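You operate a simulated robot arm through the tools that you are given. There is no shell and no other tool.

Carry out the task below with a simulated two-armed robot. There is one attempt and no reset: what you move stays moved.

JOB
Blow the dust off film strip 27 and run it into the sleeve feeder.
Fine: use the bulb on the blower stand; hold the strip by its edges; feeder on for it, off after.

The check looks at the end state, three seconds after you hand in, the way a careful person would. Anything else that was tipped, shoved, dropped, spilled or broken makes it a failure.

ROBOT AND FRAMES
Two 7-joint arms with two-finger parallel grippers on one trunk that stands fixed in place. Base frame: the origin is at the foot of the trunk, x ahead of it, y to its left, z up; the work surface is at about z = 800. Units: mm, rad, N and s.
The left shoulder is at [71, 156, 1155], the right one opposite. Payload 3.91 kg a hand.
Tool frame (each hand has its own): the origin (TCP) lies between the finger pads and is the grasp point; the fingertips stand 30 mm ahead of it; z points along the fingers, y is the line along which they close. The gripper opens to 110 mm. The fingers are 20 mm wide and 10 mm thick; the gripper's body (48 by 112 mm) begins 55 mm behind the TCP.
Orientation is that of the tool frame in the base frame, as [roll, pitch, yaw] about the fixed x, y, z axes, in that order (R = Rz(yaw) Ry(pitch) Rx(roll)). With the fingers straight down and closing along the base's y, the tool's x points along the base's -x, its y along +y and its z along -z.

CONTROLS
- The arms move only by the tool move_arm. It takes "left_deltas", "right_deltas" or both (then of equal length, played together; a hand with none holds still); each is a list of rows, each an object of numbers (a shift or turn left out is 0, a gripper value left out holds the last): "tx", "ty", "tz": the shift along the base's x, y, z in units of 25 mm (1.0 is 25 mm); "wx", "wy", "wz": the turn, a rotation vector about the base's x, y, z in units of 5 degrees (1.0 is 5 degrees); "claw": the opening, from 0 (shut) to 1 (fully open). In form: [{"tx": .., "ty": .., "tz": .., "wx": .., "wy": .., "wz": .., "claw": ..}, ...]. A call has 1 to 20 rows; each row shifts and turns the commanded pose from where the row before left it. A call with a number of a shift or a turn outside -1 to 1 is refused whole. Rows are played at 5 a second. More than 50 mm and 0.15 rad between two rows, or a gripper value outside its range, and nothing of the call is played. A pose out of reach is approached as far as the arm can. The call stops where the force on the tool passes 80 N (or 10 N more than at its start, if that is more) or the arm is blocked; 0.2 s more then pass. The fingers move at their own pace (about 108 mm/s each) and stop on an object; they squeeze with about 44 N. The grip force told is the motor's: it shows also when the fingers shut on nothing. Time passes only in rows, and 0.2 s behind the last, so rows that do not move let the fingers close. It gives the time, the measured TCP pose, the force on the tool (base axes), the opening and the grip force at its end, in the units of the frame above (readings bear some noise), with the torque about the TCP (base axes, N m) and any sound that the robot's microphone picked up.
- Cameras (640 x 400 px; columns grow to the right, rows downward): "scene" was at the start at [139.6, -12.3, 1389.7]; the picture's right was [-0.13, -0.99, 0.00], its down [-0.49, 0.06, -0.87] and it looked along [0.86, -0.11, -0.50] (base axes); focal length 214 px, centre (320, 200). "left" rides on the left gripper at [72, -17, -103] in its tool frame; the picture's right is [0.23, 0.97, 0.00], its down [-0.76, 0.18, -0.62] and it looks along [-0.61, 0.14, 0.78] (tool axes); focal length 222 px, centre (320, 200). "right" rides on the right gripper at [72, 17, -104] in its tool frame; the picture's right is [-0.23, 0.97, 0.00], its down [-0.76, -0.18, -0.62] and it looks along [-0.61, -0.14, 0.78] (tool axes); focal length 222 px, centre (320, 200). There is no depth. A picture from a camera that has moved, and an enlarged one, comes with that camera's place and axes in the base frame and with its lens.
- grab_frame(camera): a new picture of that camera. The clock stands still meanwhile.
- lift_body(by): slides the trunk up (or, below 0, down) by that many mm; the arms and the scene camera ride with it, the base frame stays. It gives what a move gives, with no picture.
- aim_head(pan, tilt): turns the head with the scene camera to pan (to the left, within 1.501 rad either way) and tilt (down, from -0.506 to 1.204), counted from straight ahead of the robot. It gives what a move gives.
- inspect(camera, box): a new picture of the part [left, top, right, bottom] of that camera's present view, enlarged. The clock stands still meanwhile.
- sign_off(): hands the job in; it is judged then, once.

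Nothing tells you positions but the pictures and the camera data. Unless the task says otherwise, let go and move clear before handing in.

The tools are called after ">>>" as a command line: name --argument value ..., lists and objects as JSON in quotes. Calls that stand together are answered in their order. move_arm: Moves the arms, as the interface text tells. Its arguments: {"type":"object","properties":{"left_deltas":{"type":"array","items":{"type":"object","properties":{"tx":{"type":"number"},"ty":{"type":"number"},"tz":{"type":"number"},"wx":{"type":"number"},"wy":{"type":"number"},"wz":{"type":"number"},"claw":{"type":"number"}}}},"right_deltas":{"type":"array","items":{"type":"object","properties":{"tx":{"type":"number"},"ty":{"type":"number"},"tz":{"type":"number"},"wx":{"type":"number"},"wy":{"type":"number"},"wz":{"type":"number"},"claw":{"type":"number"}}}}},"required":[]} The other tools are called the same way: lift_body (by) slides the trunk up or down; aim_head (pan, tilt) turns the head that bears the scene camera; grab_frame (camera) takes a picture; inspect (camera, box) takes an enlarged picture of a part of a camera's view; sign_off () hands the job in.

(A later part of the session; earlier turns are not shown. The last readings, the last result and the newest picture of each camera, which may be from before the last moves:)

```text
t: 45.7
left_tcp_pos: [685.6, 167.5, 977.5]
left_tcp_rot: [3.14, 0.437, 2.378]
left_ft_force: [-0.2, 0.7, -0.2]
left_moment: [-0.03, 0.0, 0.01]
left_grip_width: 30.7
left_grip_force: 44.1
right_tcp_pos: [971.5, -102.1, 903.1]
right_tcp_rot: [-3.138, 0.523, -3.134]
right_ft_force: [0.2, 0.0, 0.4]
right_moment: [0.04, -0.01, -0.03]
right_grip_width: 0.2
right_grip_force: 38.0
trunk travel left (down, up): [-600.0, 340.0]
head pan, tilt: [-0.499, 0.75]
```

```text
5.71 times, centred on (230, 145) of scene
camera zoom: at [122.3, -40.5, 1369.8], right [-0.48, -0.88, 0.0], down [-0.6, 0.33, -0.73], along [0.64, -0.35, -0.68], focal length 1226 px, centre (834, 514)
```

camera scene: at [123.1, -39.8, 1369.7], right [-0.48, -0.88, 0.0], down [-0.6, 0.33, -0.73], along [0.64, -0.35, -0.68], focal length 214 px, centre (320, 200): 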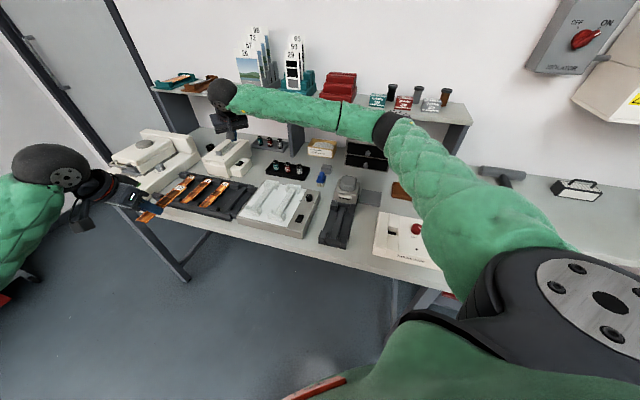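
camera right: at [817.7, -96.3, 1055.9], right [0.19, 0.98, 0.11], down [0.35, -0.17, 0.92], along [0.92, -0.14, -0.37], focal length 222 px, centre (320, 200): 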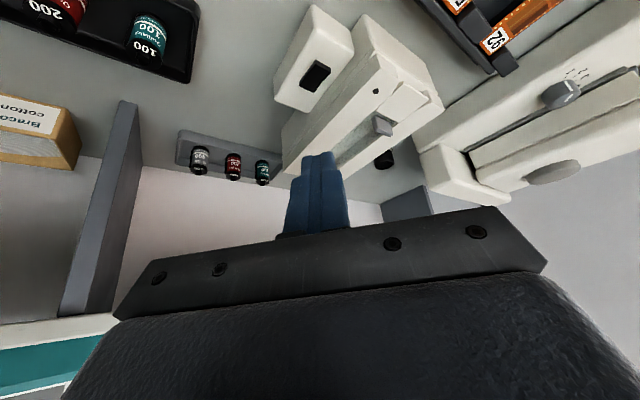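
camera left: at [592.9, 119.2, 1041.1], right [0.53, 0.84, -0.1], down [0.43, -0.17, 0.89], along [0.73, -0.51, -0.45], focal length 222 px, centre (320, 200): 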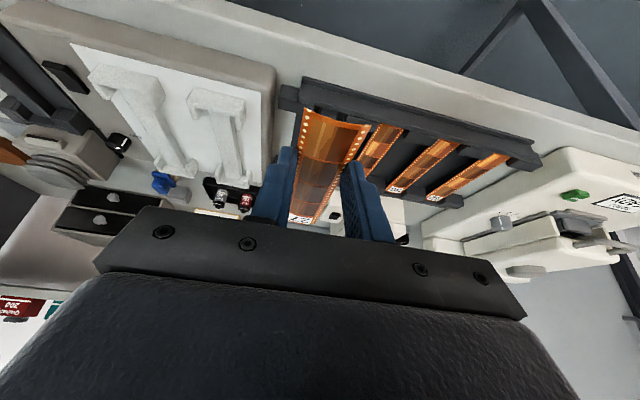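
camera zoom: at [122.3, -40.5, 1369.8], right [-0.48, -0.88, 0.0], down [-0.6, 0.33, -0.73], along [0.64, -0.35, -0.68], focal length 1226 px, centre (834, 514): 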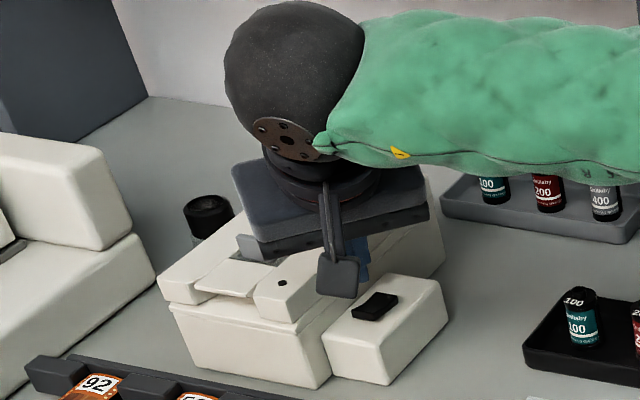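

The tips line up over the rocker's raised end. I'll press down in small steps.

>>> move_arm --right_deltas '[{"ty": -0.08, "tz": -0.3}, {"tz": -0.25}, {"tz": -0.1}, {"tz": -0.1}]'

>>> inspect --camera "right" --box '[240, 80, 400, 220]'

```text
t: 46.7
left_tcp_pos: [687.0, 168.2, 977.8]
left_tcp_rot: [-3.139, 0.436, 2.378]
left_ft_force: [0.5, -0.7, -0.4]
left_moment: [0.0, -0.02, 0.01]
left_grip_width: 30.7
left_grip_force: 44.1
right_tcp_pos: [969.3, -106.3, 885.3]
right_tcp_rot: [-3.137, 0.524, -3.133]
right_ft_force: [0.2, 0.1, 1.3]
right_moment: [0.04, 0.0, -0.04]
right_grip_width: 0.0
right_grip_force: 37.1
trunk travel left (down, up): [-600.0, 340.0]
head pan, tilt: [-0.499, 0.75]
```

```text
2.86 times, centred on (320, 150) of right
camera zoom: at [852.9, -89.9, 938.3], right [0.19, 0.98, 0.11], down [0.35, -0.17, 0.92], along [0.92, -0.14, -0.37], focal length 635 px, centre (320, 343)
```

zoom: 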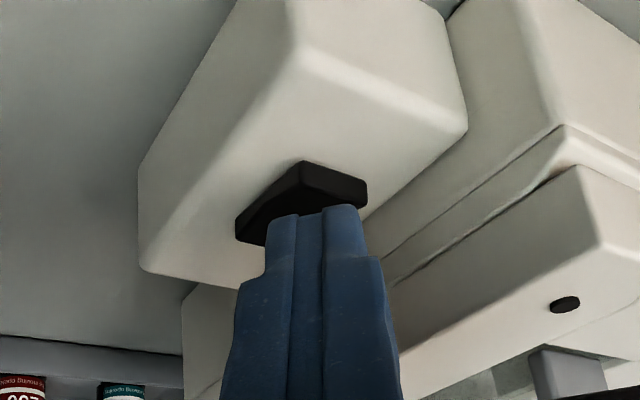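

The contact point is about 5 mm behind the raised end, which is good. I'll continue pressing gently.

>>> move_arm --right_deltas '[{"tz": -0.1}, {"tz": -0.1}]'

>>> inspect --camera "right" --box '[240, 80, 400, 220]'

```text
t: 47.3
left_tcp_pos: [685.5, 168.7, 976.8]
left_tcp_rot: [-3.139, 0.435, 2.377]
left_ft_force: [0.1, -0.4, -0.1]
left_moment: [-0.03, 0.03, 0.03]
left_grip_width: 30.5
left_grip_force: 44.5
right_tcp_pos: [970.0, -106.2, 879.3]
right_tcp_rot: [-3.138, 0.522, -3.133]
right_ft_force: [-0.4, -0.4, -0.1]
right_moment: [-0.03, 0.0, 0.02]
right_grip_width: 0.0
right_grip_force: 37.7
trunk travel left (down, up): [-600.0, 340.0]
head pan, tilt: [-0.499, 0.75]
heard: click
```

```text
2.86 times, centred on (320, 150) of right
camera zoom: at [853.7, -89.6, 933.0], right [0.19, 0.98, 0.11], down [0.35, -0.17, 0.92], along [0.92, -0.14, -0.37], focal length 635 px, centre (320, 343)
```

zoom: 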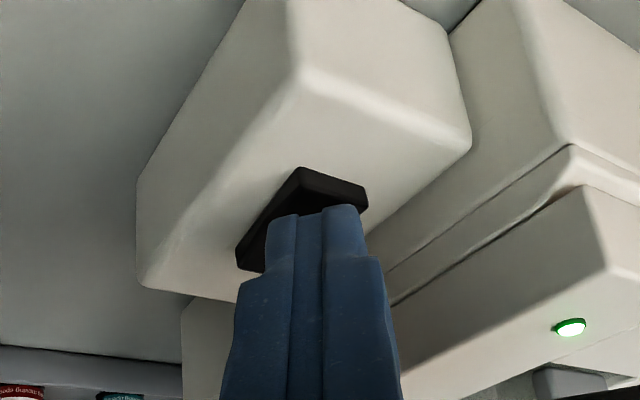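

It clicked and the pilot lamp is green, so the feeder is on. I'll retract the right hand well clear and aim the head at the feeder.

>>> move_arm --right_deltas '[{"tz": 0.6}, {"tz": 1}, {"tz": 1}, {"tz": 1}, {"tz": 1, "tx": -0.5}, {"tx": -1, "ty": -0.6, "tz": 0.5}, {"tx": -1, "ty": -0.6, "tz": 0.5}, {"tx": -1, "ty": -0.6, "tz": 0.5}, {"tx": -1, "ty": -0.6}, {"tx": -1, "ty": -0.6}, {"tx": -1, "ty": -0.6}, {"tx": -1, "ty": -0.6}, {"tx": -1, "ty": -0.6}, {"tx": -1, "ty": -0.6}, {"tx": -1, "ty": -0.6}, {"tx": -1, "ty": -0.6}]'

>>> aim_head --pan -0.05 --tilt 0.6

>>> move_arm --left_deltas '[{"tx": 0.88, "ty": -0.35, "tz": -0.25}, {"tx": 0.88, "ty": -0.35, "tz": -0.25}, {"tx": 0.88, "ty": -0.35, "tz": -0.25}, {"tx": 0.88, "ty": -0.35, "tz": -0.25}, {"tx": 0.88, "ty": -0.35, "tz": -0.25}, {"tx": 0.88, "ty": -0.35, "tz": -0.25}, {"tx": 0.88, "ty": -0.35, "tz": -0.25}, {"tx": 0.88, "ty": -0.35, "tz": -0.25}, {"tx": 0.88, "ty": -0.35, "tz": -0.25}, {"tx": 0.88, "ty": -0.35, "tz": -0.25}, {}]'

>>> grab_frame --camera "scene"

>>> grab_frame --camera "left"

>>> inspect --camera "scene" --box '[270, 150, 370, 230]'

>>> inspect --camera "left" --box '[240, 90, 440, 240]'

```text
t: 50.7
left_tcp_pos: [685.6, 168.2, 979.5]
left_tcp_rot: [3.141, 0.435, 2.377]
left_ft_force: [0.2, -0.3, 0.0]
left_moment: [-0.01, -0.01, 0.0]
left_grip_width: 30.7
left_grip_force: 44.1
right_tcp_pos: [683.2, -270.0, 1032.3]
right_tcp_rot: [-3.139, 0.521, -3.136]
right_ft_force: [-0.5, 0.1, -0.5]
right_moment: [-0.01, 0.0, 0.01]
right_grip_width: 0.1
right_grip_force: 37.7
trunk travel left (down, up): [-600.0, 340.0]
head pan, tilt: [-0.499, 0.75]
```

```text
t: 51.6
left_tcp_pos: [687.6, 167.4, 976.4]
left_tcp_rot: [-3.139, 0.435, 2.378]
left_ft_force: [0.2, 0.5, 0.3]
left_moment: [0.02, 0.01, 0.01]
left_grip_width: 30.7
left_grip_force: 43.7
right_tcp_pos: [683.9, -270.9, 1030.6]
right_tcp_rot: [-3.138, 0.524, -3.134]
right_ft_force: [0.3, 0.0, -0.2]
right_moment: [0.01, -0.01, 0.0]
right_grip_width: 0.0
right_grip_force: 37.6
trunk travel left (down, up): [-600.0, 340.0]
head pan, tilt: [-0.051, 0.6]
```

```text
t: 54.0
left_tcp_pos: [904.9, 79.8, 917.3]
left_tcp_rot: [3.141, 0.435, 2.376]
left_ft_force: [-0.2, 0.1, 0.4]
left_moment: [0.01, 0.03, 0.05]
left_grip_width: 30.4
left_grip_force: 44.2
right_tcp_pos: [684.2, -271.0, 1031.8]
right_tcp_rot: [-3.14, 0.523, -3.136]
right_ft_force: [0.4, -0.1, 0.3]
right_moment: [-0.01, -0.02, 0.0]
right_grip_width: 0.0
right_grip_force: 37.7
trunk travel left (down, up): [-600.0, 340.0]
head pan, tilt: [-0.051, 0.6]
```

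```text
taken
camera scene: at [137.8, -4.9, 1382.7], right [-0.05, -1.0, 0.0], down [-0.56, 0.03, -0.82], along [0.82, -0.04, -0.57], focal length 214 px, centre (320, 200)
```

scene: 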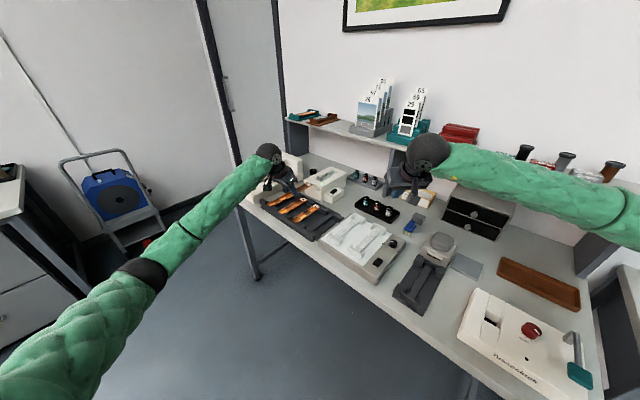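

```text
taken
camera left: at [812.0, 144.2, 980.1], right [0.53, 0.84, -0.1], down [0.43, -0.17, 0.89], along [0.73, -0.51, -0.45], focal length 222 px, centre (320, 200)
```

left: 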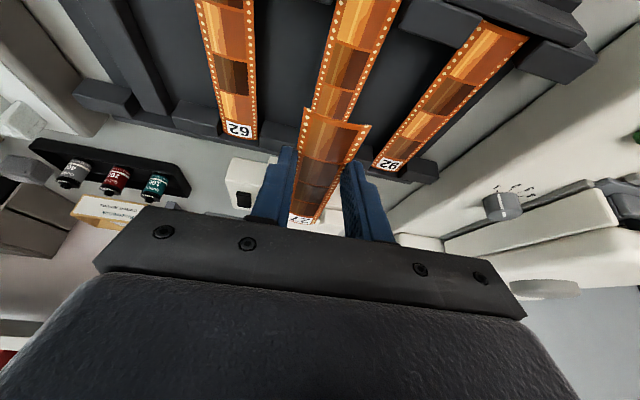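

```text
5.00 times, centred on (320, 190) of scene
camera zoom: at [137.8, -4.9, 1382.7], right [-0.05, -1.0, 0.0], down [-0.56, 0.03, -0.82], along [0.82, -0.04, -0.57], focal length 1072 px, centre (320, 250)
```

zoom: 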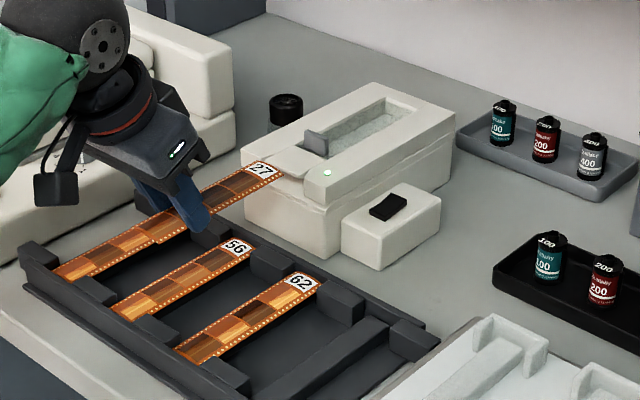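

```text
2.67 times, centred on (340, 165) of left
camera zoom: at [812.0, 144.2, 980.1], right [0.53, 0.84, -0.1], down [0.43, -0.17, 0.89], along [0.73, -0.51, -0.45], focal length 592 px, centre (267, 293)
```

zoom: 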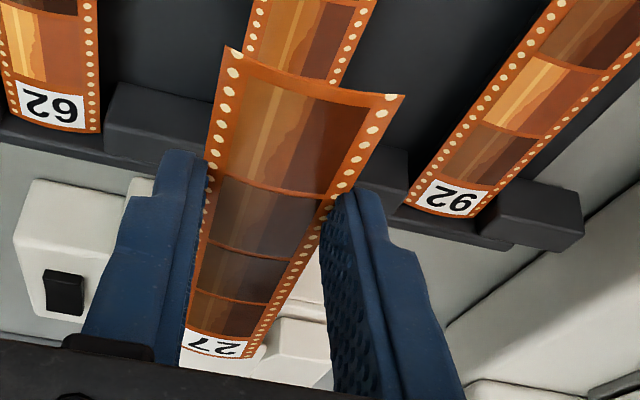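

The strip's head is approaching the throat. I'll take close views from the scene and right cameras to measure its alignment.

>>> inspect --camera "scene" --box '[295, 165, 355, 205]'

>>> grab_frame --camera "right"

```text
10.00 times, centred on (325, 185) of scene
camera zoom: at [137.8, -4.9, 1382.7], right [-0.05, -1.0, 0.0], down [-0.56, 0.03, -0.82], along [0.82, -0.04, -0.57], focal length 2145 px, centre (270, 350)
```

zoom: 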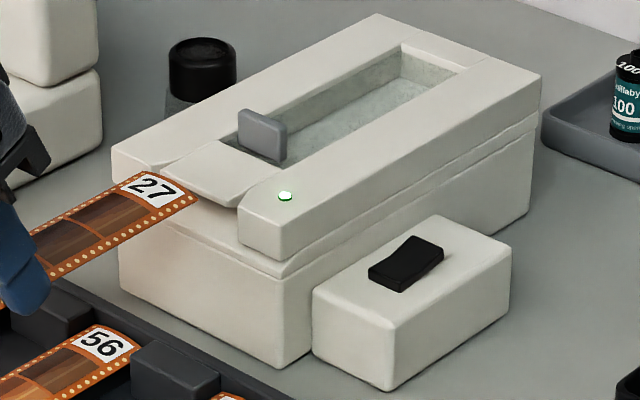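

```text
taken
camera right: at [567.8, -254.1, 1085.3], right [0.19, 0.98, 0.11], down [0.35, -0.17, 0.92], along [0.92, -0.14, -0.37], focal length 222 px, centre (320, 200)
```

right: 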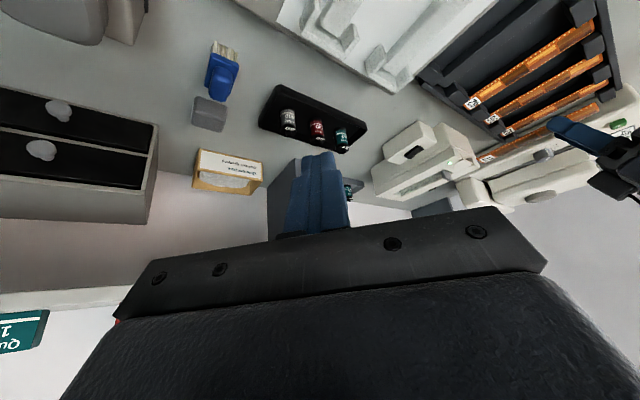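

The estimates of the strip's lateral offset disagree slightly, so I'll get a third view before committing.

>>> inspect --camera "right" --box '[430, 130, 530, 190]'

>>> inspect --camera "scene" --box '[300, 175, 330, 195]'

```text
6.40 times, centred on (480, 160) of right
camera zoom: at [567.8, -254.1, 1085.3], right [0.19, 0.98, 0.11], down [0.35, -0.17, 0.92], along [0.92, -0.14, -0.37], focal length 1422 px, centre (-704, 456)
```

zoom: 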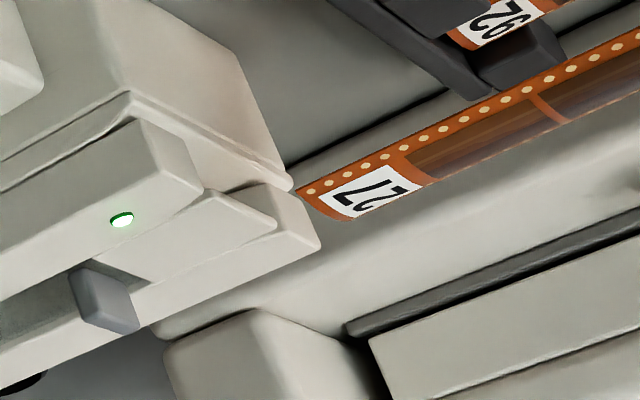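

```text
16.00 times, centred on (315, 185) of scene
camera zoom: at [137.8, -4.9, 1382.7], right [-0.05, -1.0, 0.0], down [-0.56, 0.03, -0.82], along [0.82, -0.04, -0.57], focal length 3432 px, centre (400, 440)
```

zoom: 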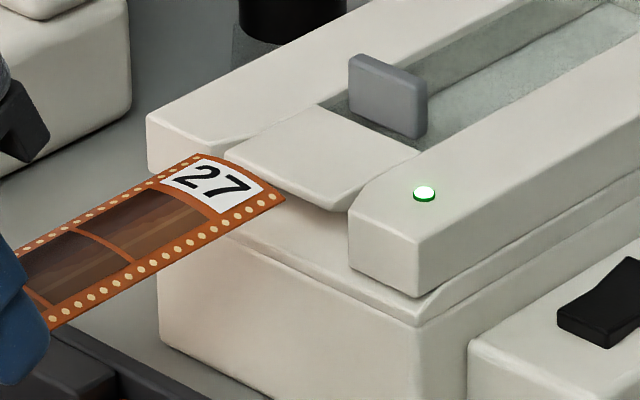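

The parallax comes from the height difference, so I'll bring the strip down to just above plate height, still in front of the throat, and compare directly.

>>> move_arm --left_deltas '[{"tz": -0.3}, {"tz": -0.3}, {}]'

>>> inspect --camera "scene" --box '[300, 175, 330, 195]'

>>> inspect --camera "right" --box '[440, 140, 500, 180]'

```text
t: 54.8
left_tcp_pos: [905.9, 79.4, 902.4]
left_tcp_rot: [-3.14, 0.435, 2.376]
left_ft_force: [-0.2, -0.6, 0.8]
left_moment: [0.0, 0.0, -0.01]
left_grip_width: 30.5
left_grip_force: 44.2
right_tcp_pos: [683.5, -271.1, 1032.3]
right_tcp_rot: [-3.139, 0.523, -3.134]
right_ft_force: [-1.1, -0.7, -0.9]
right_moment: [-0.02, 0.0, 0.05]
right_grip_width: 0.1
right_grip_force: 38.3
trunk travel left (down, up): [-600.0, 340.0]
head pan, tilt: [-0.051, 0.6]
```

```text
16.00 times, centred on (315, 185) of scene
camera zoom: at [138.1, -5.3, 1382.6], right [-0.05, -1.0, 0.0], down [-0.56, 0.03, -0.82], along [0.82, -0.04, -0.57], focal length 3432 px, centre (400, 440)
```

zoom: 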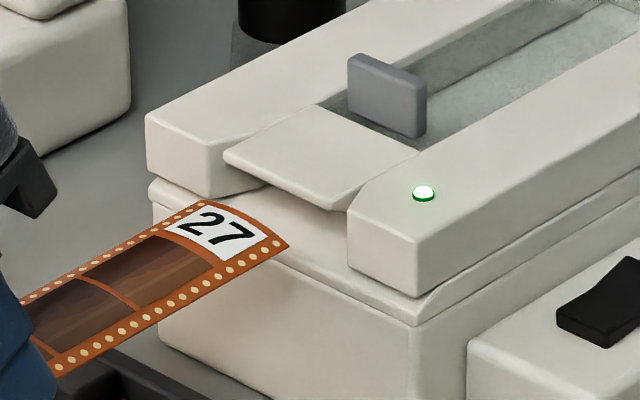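

```text
10.00 times, centred on (470, 160) of right
camera zoom: at [568.0, -254.4, 1085.1], right [0.19, 0.98, 0.11], down [0.35, -0.17, 0.92], along [0.92, -0.14, -0.37], focal length 2221 px, centre (-1180, 600)
```

zoom: 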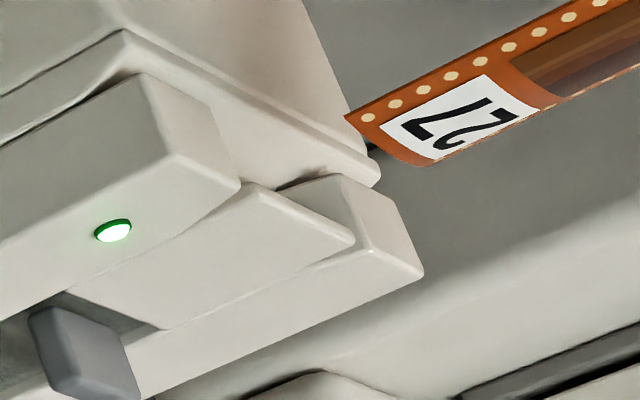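

Comparing both views, the strip head sits about 4 mm to the right of the throat axis and about 3.5 mm below the plate top. I'll correct by shifting left, twisting slightly and rising, then advance to just short of the plate and re-check.

>>> move_arm --left_deltas '[{"tx": 0.077, "ty": 0.081, "tz": 0.28, "wz": 0.12}, {"tx": 0.16, "ty": -0.15}, {"tx": 0.16, "ty": -0.15}, {}]'

>>> inspect --camera "scene" --box '[300, 175, 330, 195]'

>>> inspect --camera "right" --box '[440, 140, 500, 180]'

```text
t: 55.8
left_tcp_pos: [914.0, 72.8, 906.7]
left_tcp_rot: [-3.141, 0.437, 2.389]
left_ft_force: [0.0, -0.1, -0.4]
left_moment: [0.0, -0.03, -0.04]
left_grip_width: 30.4
left_grip_force: 43.5
right_tcp_pos: [684.4, -270.3, 1030.9]
right_tcp_rot: [-3.137, 0.522, -3.134]
right_ft_force: [0.2, -0.4, 0.2]
right_moment: [0.0, -0.01, 0.01]
right_grip_width: 0.0
right_grip_force: 37.4
trunk travel left (down, up): [-600.0, 340.0]
head pan, tilt: [-0.051, 0.6]
```

```text
16.00 times, centred on (315, 185) of scene
camera zoom: at [138.2, -5.2, 1382.6], right [-0.05, -1.0, 0.0], down [-0.56, 0.03, -0.82], along [0.82, -0.04, -0.57], focal length 3432 px, centre (400, 440)
```

zoom: 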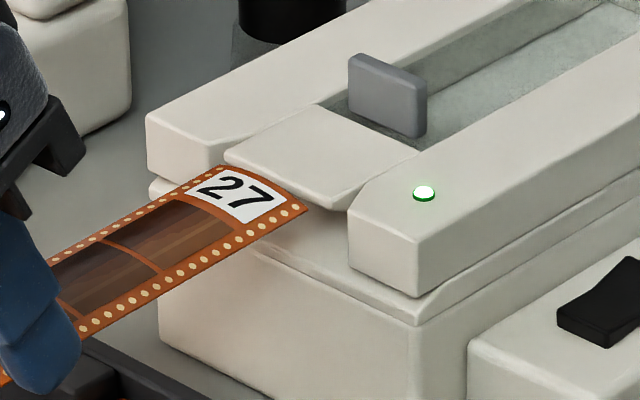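

```text
10.00 times, centred on (470, 160) of right
camera zoom: at [568.1, -254.3, 1085.1], right [0.19, 0.98, 0.11], down [0.35, -0.17, 0.92], along [0.92, -0.14, -0.37], focal length 2221 px, centre (-1180, 600)
```

zoom: 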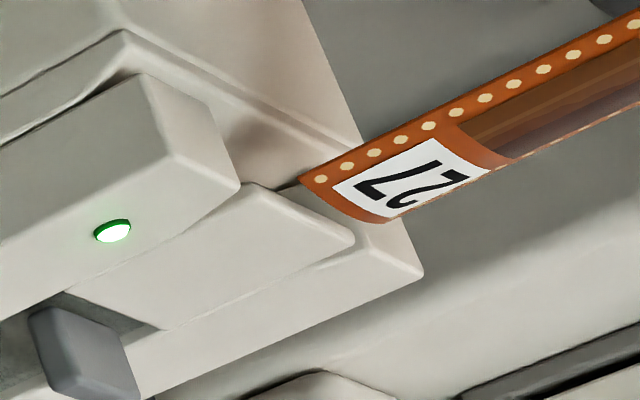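

The strip is now within about 1 mm laterally and just above the plate. I'll nudge it and slide it 30 mm in over the plate.

>>> move_arm --left_deltas '[{"tx": 0.028, "ty": 0.029, "tz": 0.04}, {"tx": 0.22, "ty": -0.206}, {"tx": 0.22, "ty": -0.206}, {"tx": 0.22, "ty": -0.206}, {"tx": 0.22, "ty": -0.206}, {}]'

>>> inspect --camera "scene" --box '[300, 175, 330, 195]'

>>> inspect --camera "right" --box '[440, 140, 500, 180]'

```text
t: 57.2
left_tcp_pos: [936.2, 56.2, 907.3]
left_tcp_rot: [3.141, 0.436, 2.387]
left_ft_force: [-16.6, 20.7, 0.8]
left_moment: [0.42, 0.34, -0.05]
left_grip_width: 30.9
left_grip_force: 44.5
right_tcp_pos: [683.1, -269.3, 1032.1]
right_tcp_rot: [-3.136, 0.524, -3.131]
right_ft_force: [0.2, -0.3, 0.5]
right_moment: [0.0, 0.0, -0.01]
right_grip_width: 0.1
right_grip_force: 37.7
trunk travel left (down, up): [-600.0, 340.0]
head pan, tilt: [-0.051, 0.6]
```

```text
16.00 times, centred on (315, 185) of scene
camera zoom: at [136.7, -3.8, 1382.8], right [-0.05, -1.0, 0.0], down [-0.56, 0.03, -0.83], along [0.82, -0.04, -0.56], focal length 3432 px, centre (400, 440)
```

zoom: 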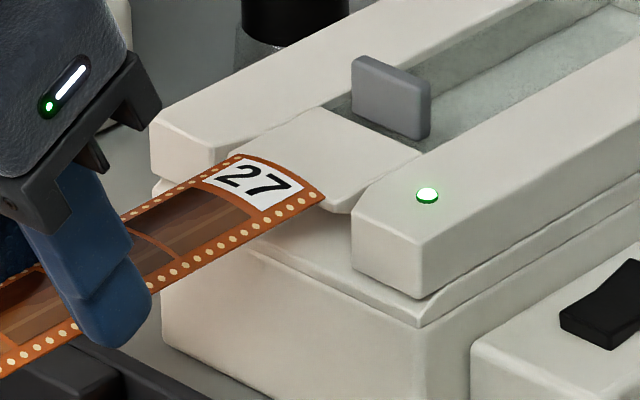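

```text
10.00 times, centred on (470, 160) of right
camera zoom: at [567.0, -253.1, 1086.0], right [0.19, 0.98, 0.11], down [0.35, -0.17, 0.92], along [0.92, -0.14, -0.37], focal length 2221 px, centre (-1180, 600)
```

zoom: 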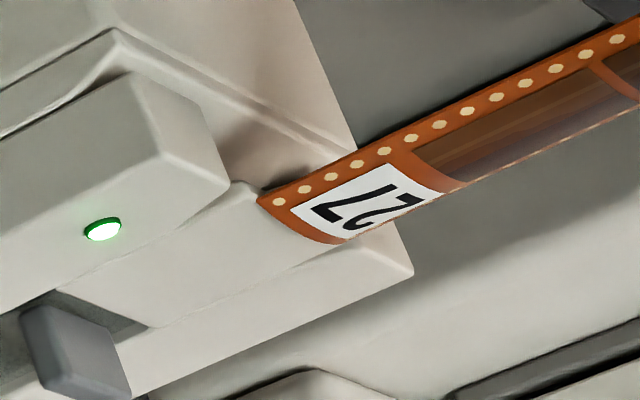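

The strip head hit the plate's front edge at about 26 N and slid back somewhat in the grip. I'll back off straight away and look again.

>>> move_arm --left_deltas '[{"tx": -0.2, "ty": 0.187}, {"tx": -0.25, "ty": 0.234}, {"tx": -0.25, "ty": 0.234}, {}]'

>>> inspect --camera "scene" --box '[295, 175, 335, 205]'

>>> inspect --camera "right" --box '[440, 140, 500, 180]'

>>> inspect --camera "left" --box '[240, 60, 440, 230]'

```text
t: 58.2
left_tcp_pos: [918.1, 69.4, 906.4]
left_tcp_rot: [-3.14, 0.436, 2.385]
left_ft_force: [0.7, -0.1, -0.1]
left_moment: [0.0, -0.01, 0.01]
left_grip_width: 30.6
left_grip_force: 44.0
right_tcp_pos: [684.5, -271.2, 1031.6]
right_tcp_rot: [-3.138, 0.521, -3.134]
right_ft_force: [0.8, -1.0, 0.2]
right_moment: [0.03, 0.0, 0.03]
right_grip_width: 0.3
right_grip_force: 38.2
trunk travel left (down, up): [-600.0, 340.0]
head pan, tilt: [-0.051, 0.6]
```

```text
13.33 times, centred on (315, 190) of scene
camera zoom: at [138.2, -5.3, 1382.6], right [-0.05, -1.0, 0.0], down [-0.56, 0.03, -0.82], along [0.82, -0.04, -0.57], focal length 2860 px, centre (387, 333)
```

zoom: 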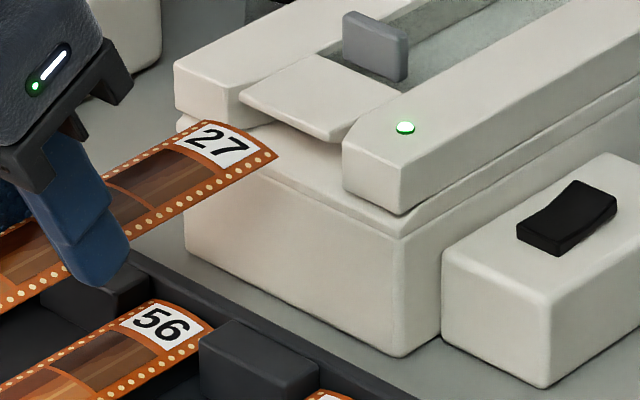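

```text
10.00 times, centred on (470, 160) of right
camera zoom: at [568.0, -254.6, 1085.1], right [0.19, 0.98, 0.11], down [0.35, -0.17, 0.92], along [0.92, -0.14, -0.37], focal length 2221 px, centre (-1180, 600)
```

zoom: 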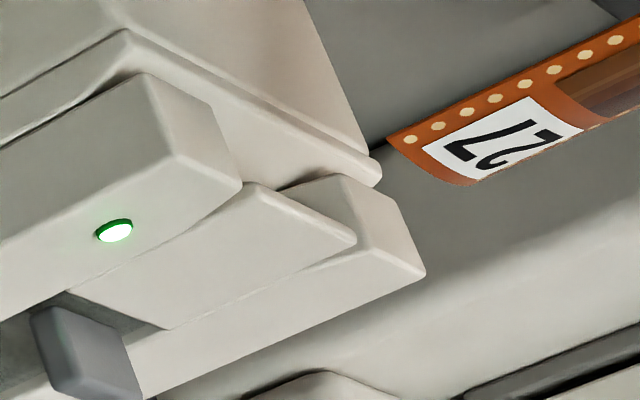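

```text
2.35 times, centred on (340, 145) of left
camera zoom: at [826.2, 132.9, 970.0], right [0.52, 0.85, -0.1], down [0.43, -0.16, 0.89], along [0.74, -0.5, -0.45], focal length 523 px, centre (273, 329)
```

zoom: 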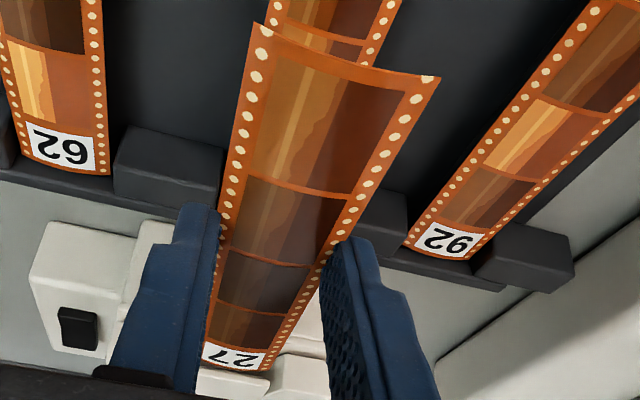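

The strip slid back about 18 mm in the grip, and the head is still flat. I need to know whether the throat is over or under that plate, so I'll move the left hand back and aside and tilt it to look at the feeder's mouth from low in front.

>>> move_arm --left_deltas '[{"tx": -0.73, "ty": 0.69, "tz": 0.2}, {"tx": -0.73, "ty": 0.69, "tz": 0.2}, {"tx": -0.73, "ty": 0.69}, {"tx": -0.6, "ty": -0.85, "wx": -0.69, "wy": -0.724}, {"tx": -0.6, "ty": -0.85, "wx": -0.69, "wy": -0.724}, {"tx": -0.6, "ty": -0.85, "wx": -0.69, "wy": -0.724}, {"tx": -0.6, "ty": -0.85, "wx": -0.69, "wy": -0.724}, {"tx": -0.6, "ty": -0.85, "wx": -0.69, "wy": -0.724}, {"tx": -0.6, "ty": -0.85}, {"tx": -0.6, "ty": -0.85}, {}]'

>>> grab_frame --camera "left"

>>> grab_frame --camera "scene"

```text
t: 60.6
left_tcp_pos: [760.7, -26.0, 917.7]
left_tcp_rot: [-3.136, 0.873, 2.392]
left_ft_force: [-0.2, 0.2, 0.7]
left_moment: [0.01, 0.01, 0.01]
left_grip_width: 30.3
left_grip_force: 44.0
right_tcp_pos: [684.9, -271.0, 1030.8]
right_tcp_rot: [-3.138, 0.524, -3.134]
right_ft_force: [-0.3, 1.0, -0.4]
right_moment: [0.02, -0.01, 0.0]
right_grip_width: 0.1
right_grip_force: 37.8
trunk travel left (down, up): [-600.0, 340.0]
head pan, tilt: [-0.051, 0.6]
```

```text
taken
camera left: at [655.1, 48.3, 928.0], right [0.56, 0.81, -0.18], down [0.13, 0.12, 0.98], along [0.82, -0.58, -0.04], focal length 222 px, centre (320, 200)
```

left: 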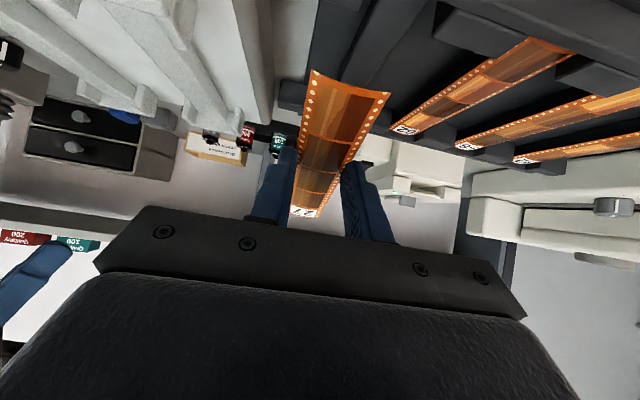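

```text
taken
camera scene: at [138.2, -5.0, 1382.6], right [-0.05, -1.0, 0.0], down [-0.56, 0.03, -0.82], along [0.82, -0.04, -0.57], focal length 214 px, centre (320, 200)
```

scene: 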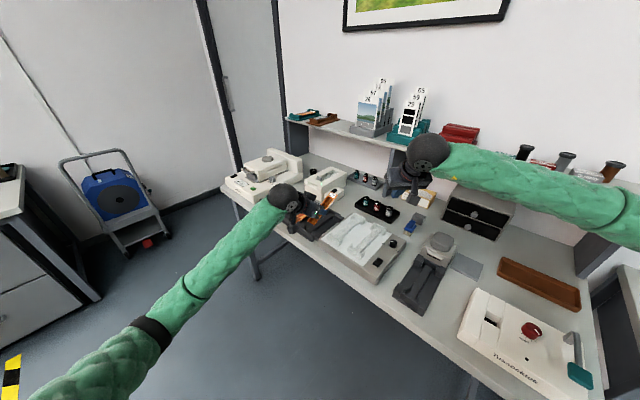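

>>> inspect --camera "left" --box '[365, 130, 475, 215]'

>>> inspect --camera "left" --box '[385, 165, 435, 205]'

```text
4.71 times, centred on (420, 172) of left
camera zoom: at [655.1, 48.3, 928.0], right [0.56, 0.81, -0.18], down [0.13, 0.12, 0.98], along [0.82, -0.58, -0.04], focal length 1045 px, centre (-151, 329)
```

zoom: 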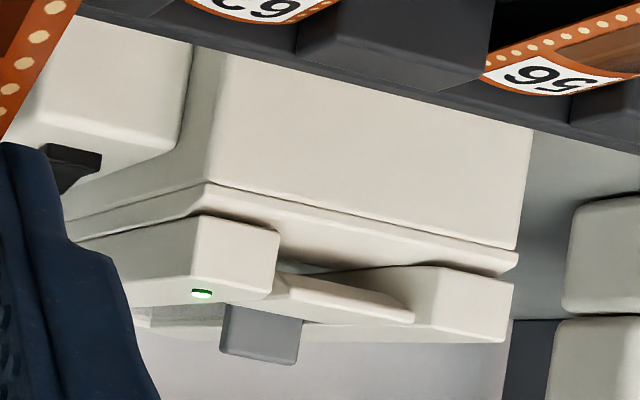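

```text
10.00 times, centred on (410, 185) of left
camera zoom: at [655.1, 48.3, 928.0], right [0.56, 0.81, -0.18], down [0.13, 0.12, 0.98], along [0.82, -0.58, -0.04], focal length 2221 px, centre (-580, 350)
```

zoom: 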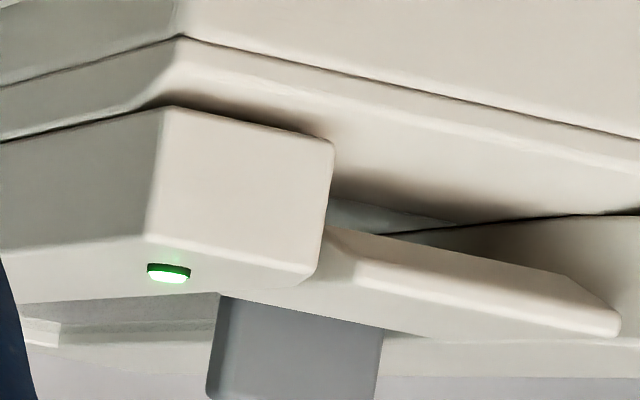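

Looking up from low in front, there's an open slot beneath the plate, with the translucent sleeve visible through it. The strip must go under the plate at z≈871, not over it. I'll retrace to the front of the throat and lower to slot height.

>>> move_arm --left_deltas '[{"tx": 0.6, "ty": 0.85}, {"tx": 0.6, "ty": 0.85}, {"tx": 0.6, "ty": 0.85, "wx": 0.69, "wy": 0.724}, {"tx": 0.6, "ty": 0.85, "wx": 0.69, "wy": 0.724}, {"tx": 0.6, "ty": 0.85, "wx": 0.69, "wy": 0.724}, {"tx": 0.6, "ty": 0.85, "wx": 0.69, "wy": 0.724}, {"tx": 0.6, "ty": 0.85, "wx": 0.69, "wy": 0.724}, {"tx": 0.73, "ty": -0.69, "tz": -0.2}, {"tx": 0.5, "ty": -0.47, "tz": -0.4}, {"tx": 0.2, "ty": -0.19, "tz": -0.4}, {}]'

>>> inspect --camera "scene" --box '[295, 175, 335, 205]'

>>> inspect --camera "right" --box '[440, 140, 500, 180]'

>>> inspect --camera "left" --box '[240, 60, 440, 230]'

```text
t: 63.0
left_tcp_pos: [899.7, 86.0, 892.8]
left_tcp_rot: [-3.139, 0.435, 2.387]
left_ft_force: [0.8, -0.2, 0.3]
left_moment: [0.0, -0.03, -0.01]
left_grip_width: 30.7
left_grip_force: 44.2
right_tcp_pos: [683.9, -270.2, 1030.6]
right_tcp_rot: [-3.138, 0.523, -3.135]
right_ft_force: [-0.4, -0.2, -0.3]
right_moment: [-0.02, -0.01, 0.05]
right_grip_width: 0.0
right_grip_force: 37.6
trunk travel left (down, up): [-600.0, 340.0]
head pan, tilt: [-0.051, 0.6]
```

```text
13.33 times, centred on (315, 190) of scene
camera zoom: at [138.1, -5.1, 1382.6], right [-0.05, -1.0, 0.0], down [-0.56, 0.03, -0.82], along [0.82, -0.04, -0.57], focal length 2860 px, centre (387, 333)
```

zoom: 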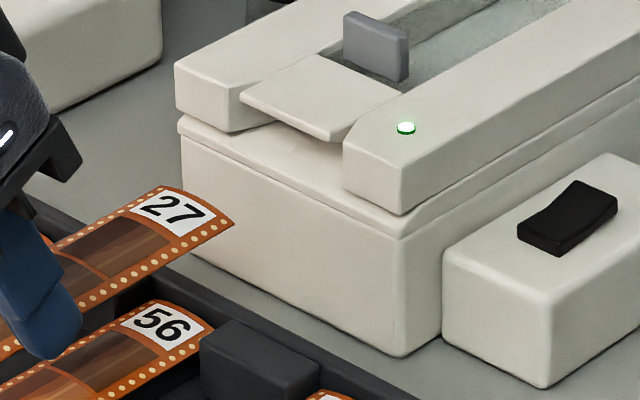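

```text
10.00 times, centred on (470, 160) of right
camera zoom: at [567.9, -254.3, 1085.2], right [0.19, 0.98, 0.11], down [0.35, -0.17, 0.92], along [0.92, -0.14, -0.37], focal length 2221 px, centre (-1180, 600)
```

zoom: 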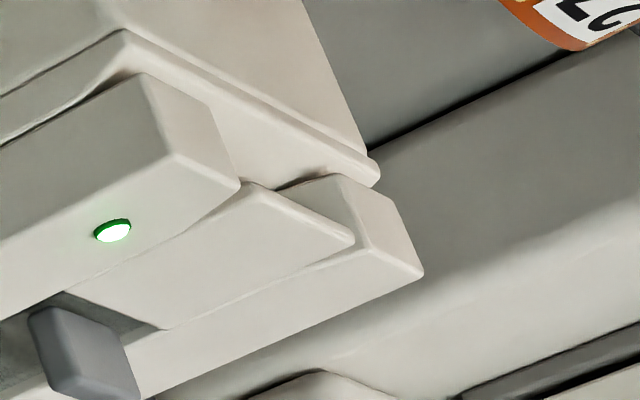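

```text
2.35 times, centred on (340, 145) of left
camera zoom: at [806.3, 148.2, 956.1], right [0.52, 0.85, -0.1], down [0.43, -0.16, 0.89], along [0.74, -0.5, -0.45], focal length 523 px, centre (273, 329)
```

zoom: 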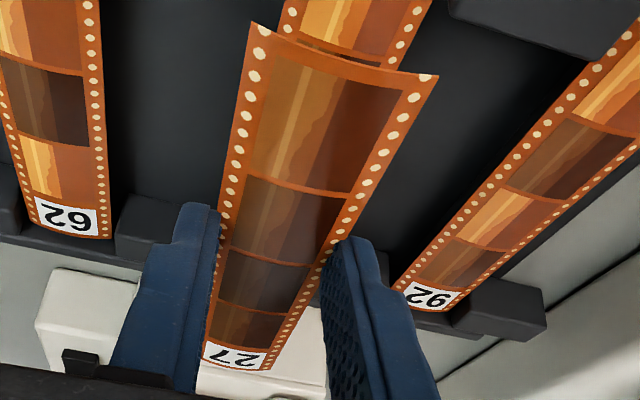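

The strip is at about slot height and on the axis. I'll advance to just before the throat and check once more.

>>> move_arm --left_deltas '[{"tx": 0.42, "ty": -0.375}, {"tx": 0.42, "ty": -0.375}, {}]'

>>> inspect --camera "scene" --box '[300, 175, 330, 195]'

>>> inspect --camera "right" --box '[440, 140, 500, 180]'

```text
t: 63.8
left_tcp_pos: [920.7, 67.3, 893.0]
left_tcp_rot: [-3.139, 0.437, 2.388]
left_ft_force: [0.7, -1.2, 0.3]
left_moment: [0.0, -0.03, 0.01]
left_grip_width: 30.8
left_grip_force: 44.3
right_tcp_pos: [684.4, -271.0, 1031.2]
right_tcp_rot: [-3.139, 0.525, -3.134]
right_ft_force: [-0.2, -0.5, -0.1]
right_moment: [0.0, 0.01, -0.02]
right_grip_width: 0.2
right_grip_force: 37.8
trunk travel left (down, up): [-600.0, 340.0]
head pan, tilt: [-0.051, 0.6]
```

```text
16.00 times, centred on (315, 185) of scene
camera zoom: at [138.1, -5.1, 1382.6], right [-0.05, -1.0, 0.0], down [-0.56, 0.03, -0.82], along [0.82, -0.04, -0.57], focal length 3432 px, centre (400, 440)
```

zoom: 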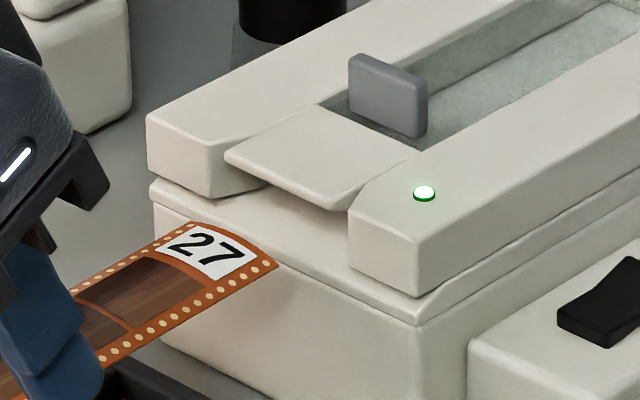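

```text
10.00 times, centred on (470, 160) of right
camera zoom: at [568.0, -254.2, 1085.1], right [0.19, 0.98, 0.11], down [0.35, -0.17, 0.92], along [0.92, -0.14, -0.37], focal length 2221 px, centre (-1180, 600)
```

zoom: 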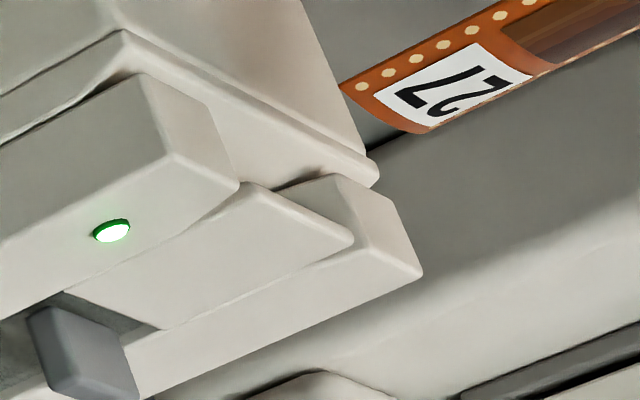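

It's centred in the slot: lateral error about 0, 5 mm above the floor. I'll slide in slowly.

>>> move_arm --left_deltas '[{"tx": 0.2, "ty": -0.189}, {"tx": 0.2, "ty": -0.189}, {"tx": 0.2, "ty": -0.189}, {"tx": 0.2, "ty": -0.189}, {}]'

>>> inspect --camera "scene" --box '[300, 175, 330, 195]'

>>> inspect --camera "right" --box '[440, 140, 500, 180]'

```text
t: 65.0
left_tcp_pos: [943.2, 51.6, 893.2]
left_tcp_rot: [-3.139, 0.437, 2.388]
left_ft_force: [0.4, -0.8, -0.4]
left_moment: [-0.01, 0.02, -0.03]
left_grip_width: 30.6
left_grip_force: 43.9
right_tcp_pos: [682.7, -269.7, 1031.1]
right_tcp_rot: [-3.137, 0.524, -3.134]
right_ft_force: [0.1, -0.6, 0.2]
right_moment: [0.04, -0.01, -0.02]
right_grip_width: 0.1
right_grip_force: 37.9
trunk travel left (down, up): [-600.0, 340.0]
head pan, tilt: [-0.051, 0.6]
```

```text
16.00 times, centred on (315, 185) of scene
camera zoom: at [138.1, -5.2, 1382.6], right [-0.05, -1.0, 0.0], down [-0.56, 0.03, -0.82], along [0.82, -0.04, -0.57], focal length 3432 px, centre (400, 440)
```

zoom: 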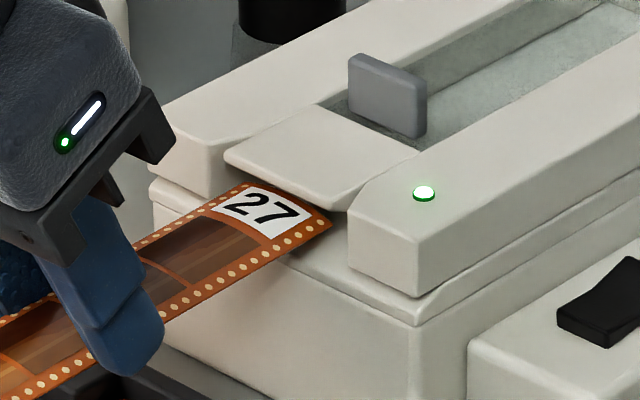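

```text
10.00 times, centred on (470, 160) of right
camera zoom: at [568.0, -254.3, 1085.1], right [0.19, 0.98, 0.11], down [0.35, -0.17, 0.92], along [0.92, -0.14, -0.37], focal length 2221 px, centre (-1180, 600)
```

zoom: 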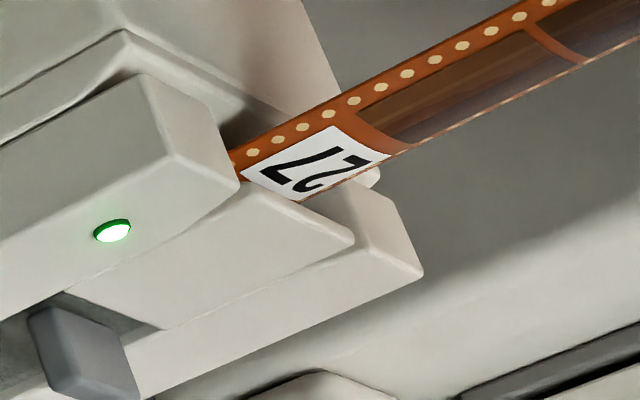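

It's going under the plate with no resistance. I'll continue sliding in.

>>> move_arm --left_deltas '[{"tx": 0.16, "ty": -0.151}, {"tx": 0.16, "ty": -0.151}, {"tx": 0.16, "ty": -0.151}, {"tx": 0.16, "ty": -0.151}, {"tx": 0.16, "ty": -0.151}, {}]'

>>> inspect --camera "scene" --box '[300, 170, 345, 200]'

>>> inspect --camera "right" --box '[430, 135, 500, 185]'

```text
t: 66.4
left_tcp_pos: [963.3, 31.2, 892.8]
left_tcp_rot: [-3.14, 0.438, 2.388]
left_ft_force: [0.0, 0.1, -4.1]
left_moment: [0.19, 0.28, -0.02]
left_grip_width: 30.5
left_grip_force: 43.4
right_tcp_pos: [685.1, -271.0, 1030.7]
right_tcp_rot: [-3.138, 0.524, -3.136]
right_ft_force: [-0.7, -0.1, 0.7]
right_moment: [0.0, 0.01, -0.02]
right_grip_width: 0.0
right_grip_force: 37.3
trunk travel left (down, up): [-600.0, 340.0]
head pan, tilt: [-0.051, 0.6]
```

```text
13.33 times, centred on (322, 185) of scene
camera zoom: at [138.6, -5.3, 1382.5], right [-0.05, -1.0, 0.0], down [-0.56, 0.03, -0.82], along [0.82, -0.04, -0.57], focal length 2860 px, centre (287, 400)
```

zoom: 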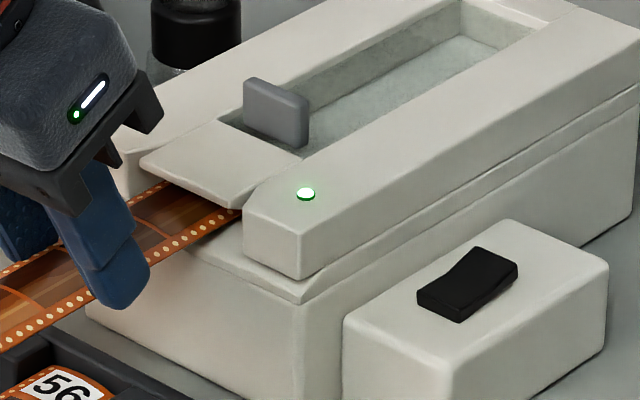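

```text
8.00 times, centred on (465, 160) of right
camera zoom: at [568.4, -254.4, 1084.9], right [0.19, 0.98, 0.11], down [0.35, -0.17, 0.92], along [0.92, -0.14, -0.37], focal length 1777 px, centre (-840, 520)
```

zoom: 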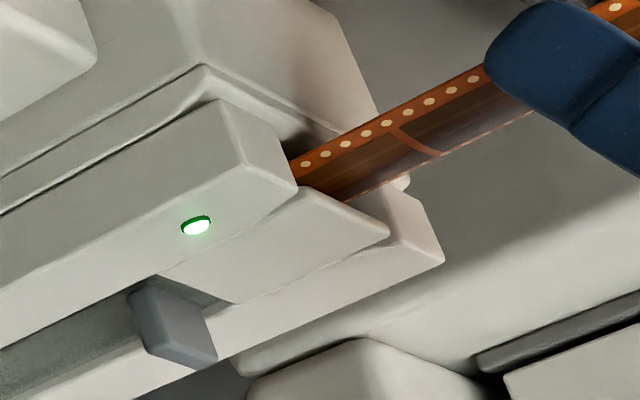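

The head is under the plate, with a slight downward push (about 4 N) as if it's touching the roof. I'll lower 1.5 mm and advance further.

>>> move_arm --left_deltas '[{"tz": -0.06}, {"tx": 0.12, "ty": -0.113}, {"tx": 0.12, "ty": -0.113}, {"tx": 0.12, "ty": -0.113}, {}]'

>>> inspect --camera "scene" --box '[300, 170, 345, 200]'

>>> inspect --camera "right" --box '[430, 135, 500, 185]'

```text
t: 67.6
left_tcp_pos: [971.8, 21.6, 891.9]
left_tcp_rot: [-3.139, 0.436, 2.389]
left_ft_force: [0.3, -0.8, 0.1]
left_moment: [0.0, 0.02, 0.02]
left_grip_width: 30.8
left_grip_force: 44.0
right_tcp_pos: [685.2, -269.4, 1031.9]
right_tcp_rot: [-3.138, 0.524, -3.136]
right_ft_force: [-0.8, -0.4, 0.8]
right_moment: [-0.01, -0.02, 0.02]
right_grip_width: 0.2
right_grip_force: 37.8
trunk travel left (down, up): [-600.0, 340.0]
head pan, tilt: [-0.051, 0.6]
```

```text
13.33 times, centred on (322, 185) of scene
camera zoom: at [138.2, -5.2, 1382.6], right [-0.05, -1.0, 0.0], down [-0.56, 0.03, -0.82], along [0.82, -0.04, -0.57], focal length 2860 px, centre (287, 400)
```

zoom: 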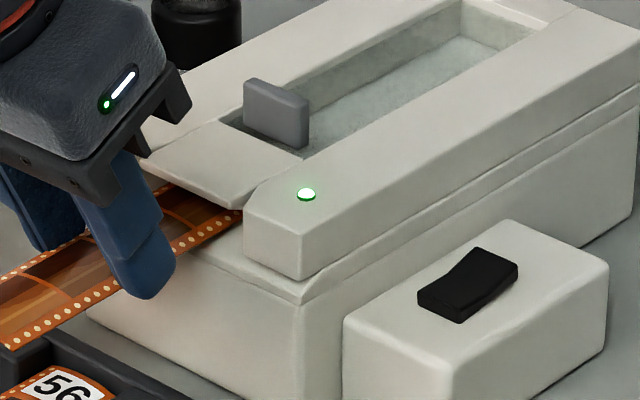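

```text
8.00 times, centred on (465, 160) of right
camera zoom: at [568.1, -254.3, 1085.1], right [0.19, 0.98, 0.11], down [0.35, -0.17, 0.92], along [0.92, -0.14, -0.37], focal length 1777 px, centre (-840, 520)
```

zoom: 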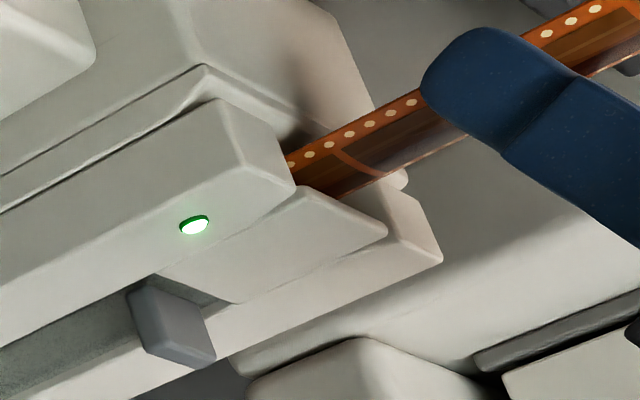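

The force has vanished. About 6 mm more is possible before the fingers reach the body, so I'll take that and wait for the feeder to draw.

>>> move_arm --left_deltas '[{"tx": 0.09, "ty": -0.085}, {"tx": 0.09, "ty": -0.085}, {}, {}, {}, {}, {}]'

>>> inspect --camera "scene" --box '[300, 170, 345, 200]'

>>> inspect --camera "left" --box '[240, 60, 440, 230]'

>>> inspect --camera "right" --box '[430, 135, 500, 185]'

```text
t: 69.2
left_tcp_pos: [977.2, 19.9, 892.2]
left_tcp_rot: [-3.139, 0.437, 2.386]
left_ft_force: [-0.1, 0.5, -0.7]
left_moment: [0.03, -0.03, 0.01]
left_grip_width: 30.7
left_grip_force: 43.8
right_tcp_pos: [684.5, -271.0, 1030.8]
right_tcp_rot: [-3.14, 0.524, -3.135]
right_ft_force: [-0.3, 1.3, -0.3]
right_moment: [-0.01, -0.02, -0.01]
right_grip_width: 0.1
right_grip_force: 38.0
trunk travel left (down, up): [-600.0, 340.0]
head pan, tilt: [-0.051, 0.6]
```

```text
13.33 times, centred on (322, 185) of scene
camera zoom: at [138.2, -5.4, 1382.6], right [-0.05, -1.0, 0.0], down [-0.56, 0.03, -0.82], along [0.82, -0.04, -0.57], focal length 2860 px, centre (287, 400)
```

zoom: 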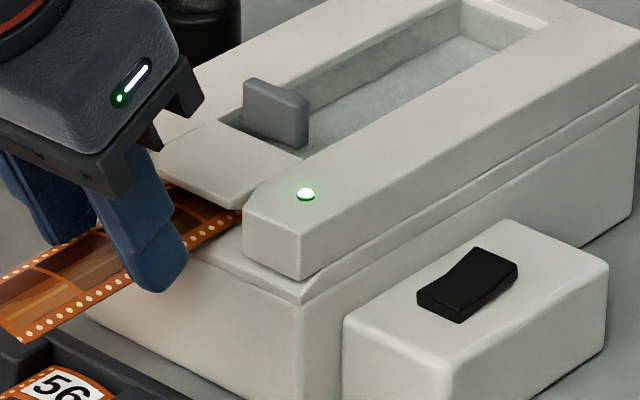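

```text
2.35 times, centred on (340, 145) of left
camera zoom: at [883.6, 81.3, 955.1], right [0.52, 0.85, -0.1], down [0.43, -0.16, 0.89], along [0.74, -0.5, -0.45], focal length 523 px, centre (273, 329)
```

zoom: 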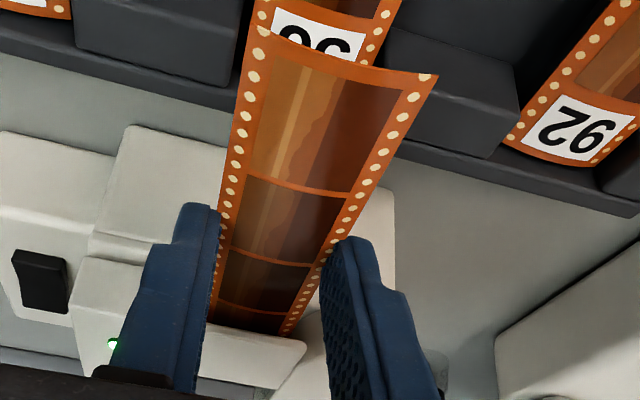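

```text
8.00 times, centred on (465, 160) of right
camera zoom: at [568.1, -254.5, 1085.0], right [0.19, 0.98, 0.11], down [0.35, -0.17, 0.92], along [0.92, -0.14, -0.37], focal length 1777 px, centre (-840, 520)
```

zoom: 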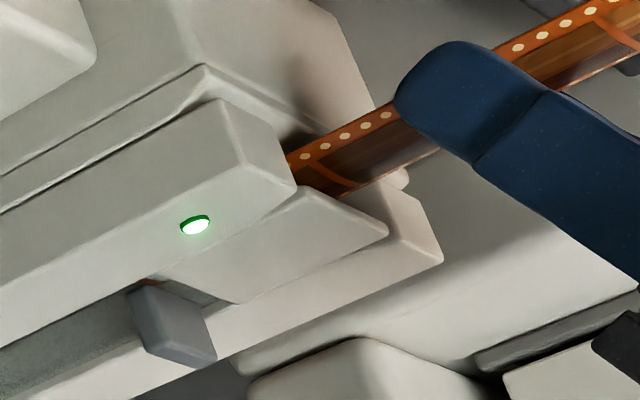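

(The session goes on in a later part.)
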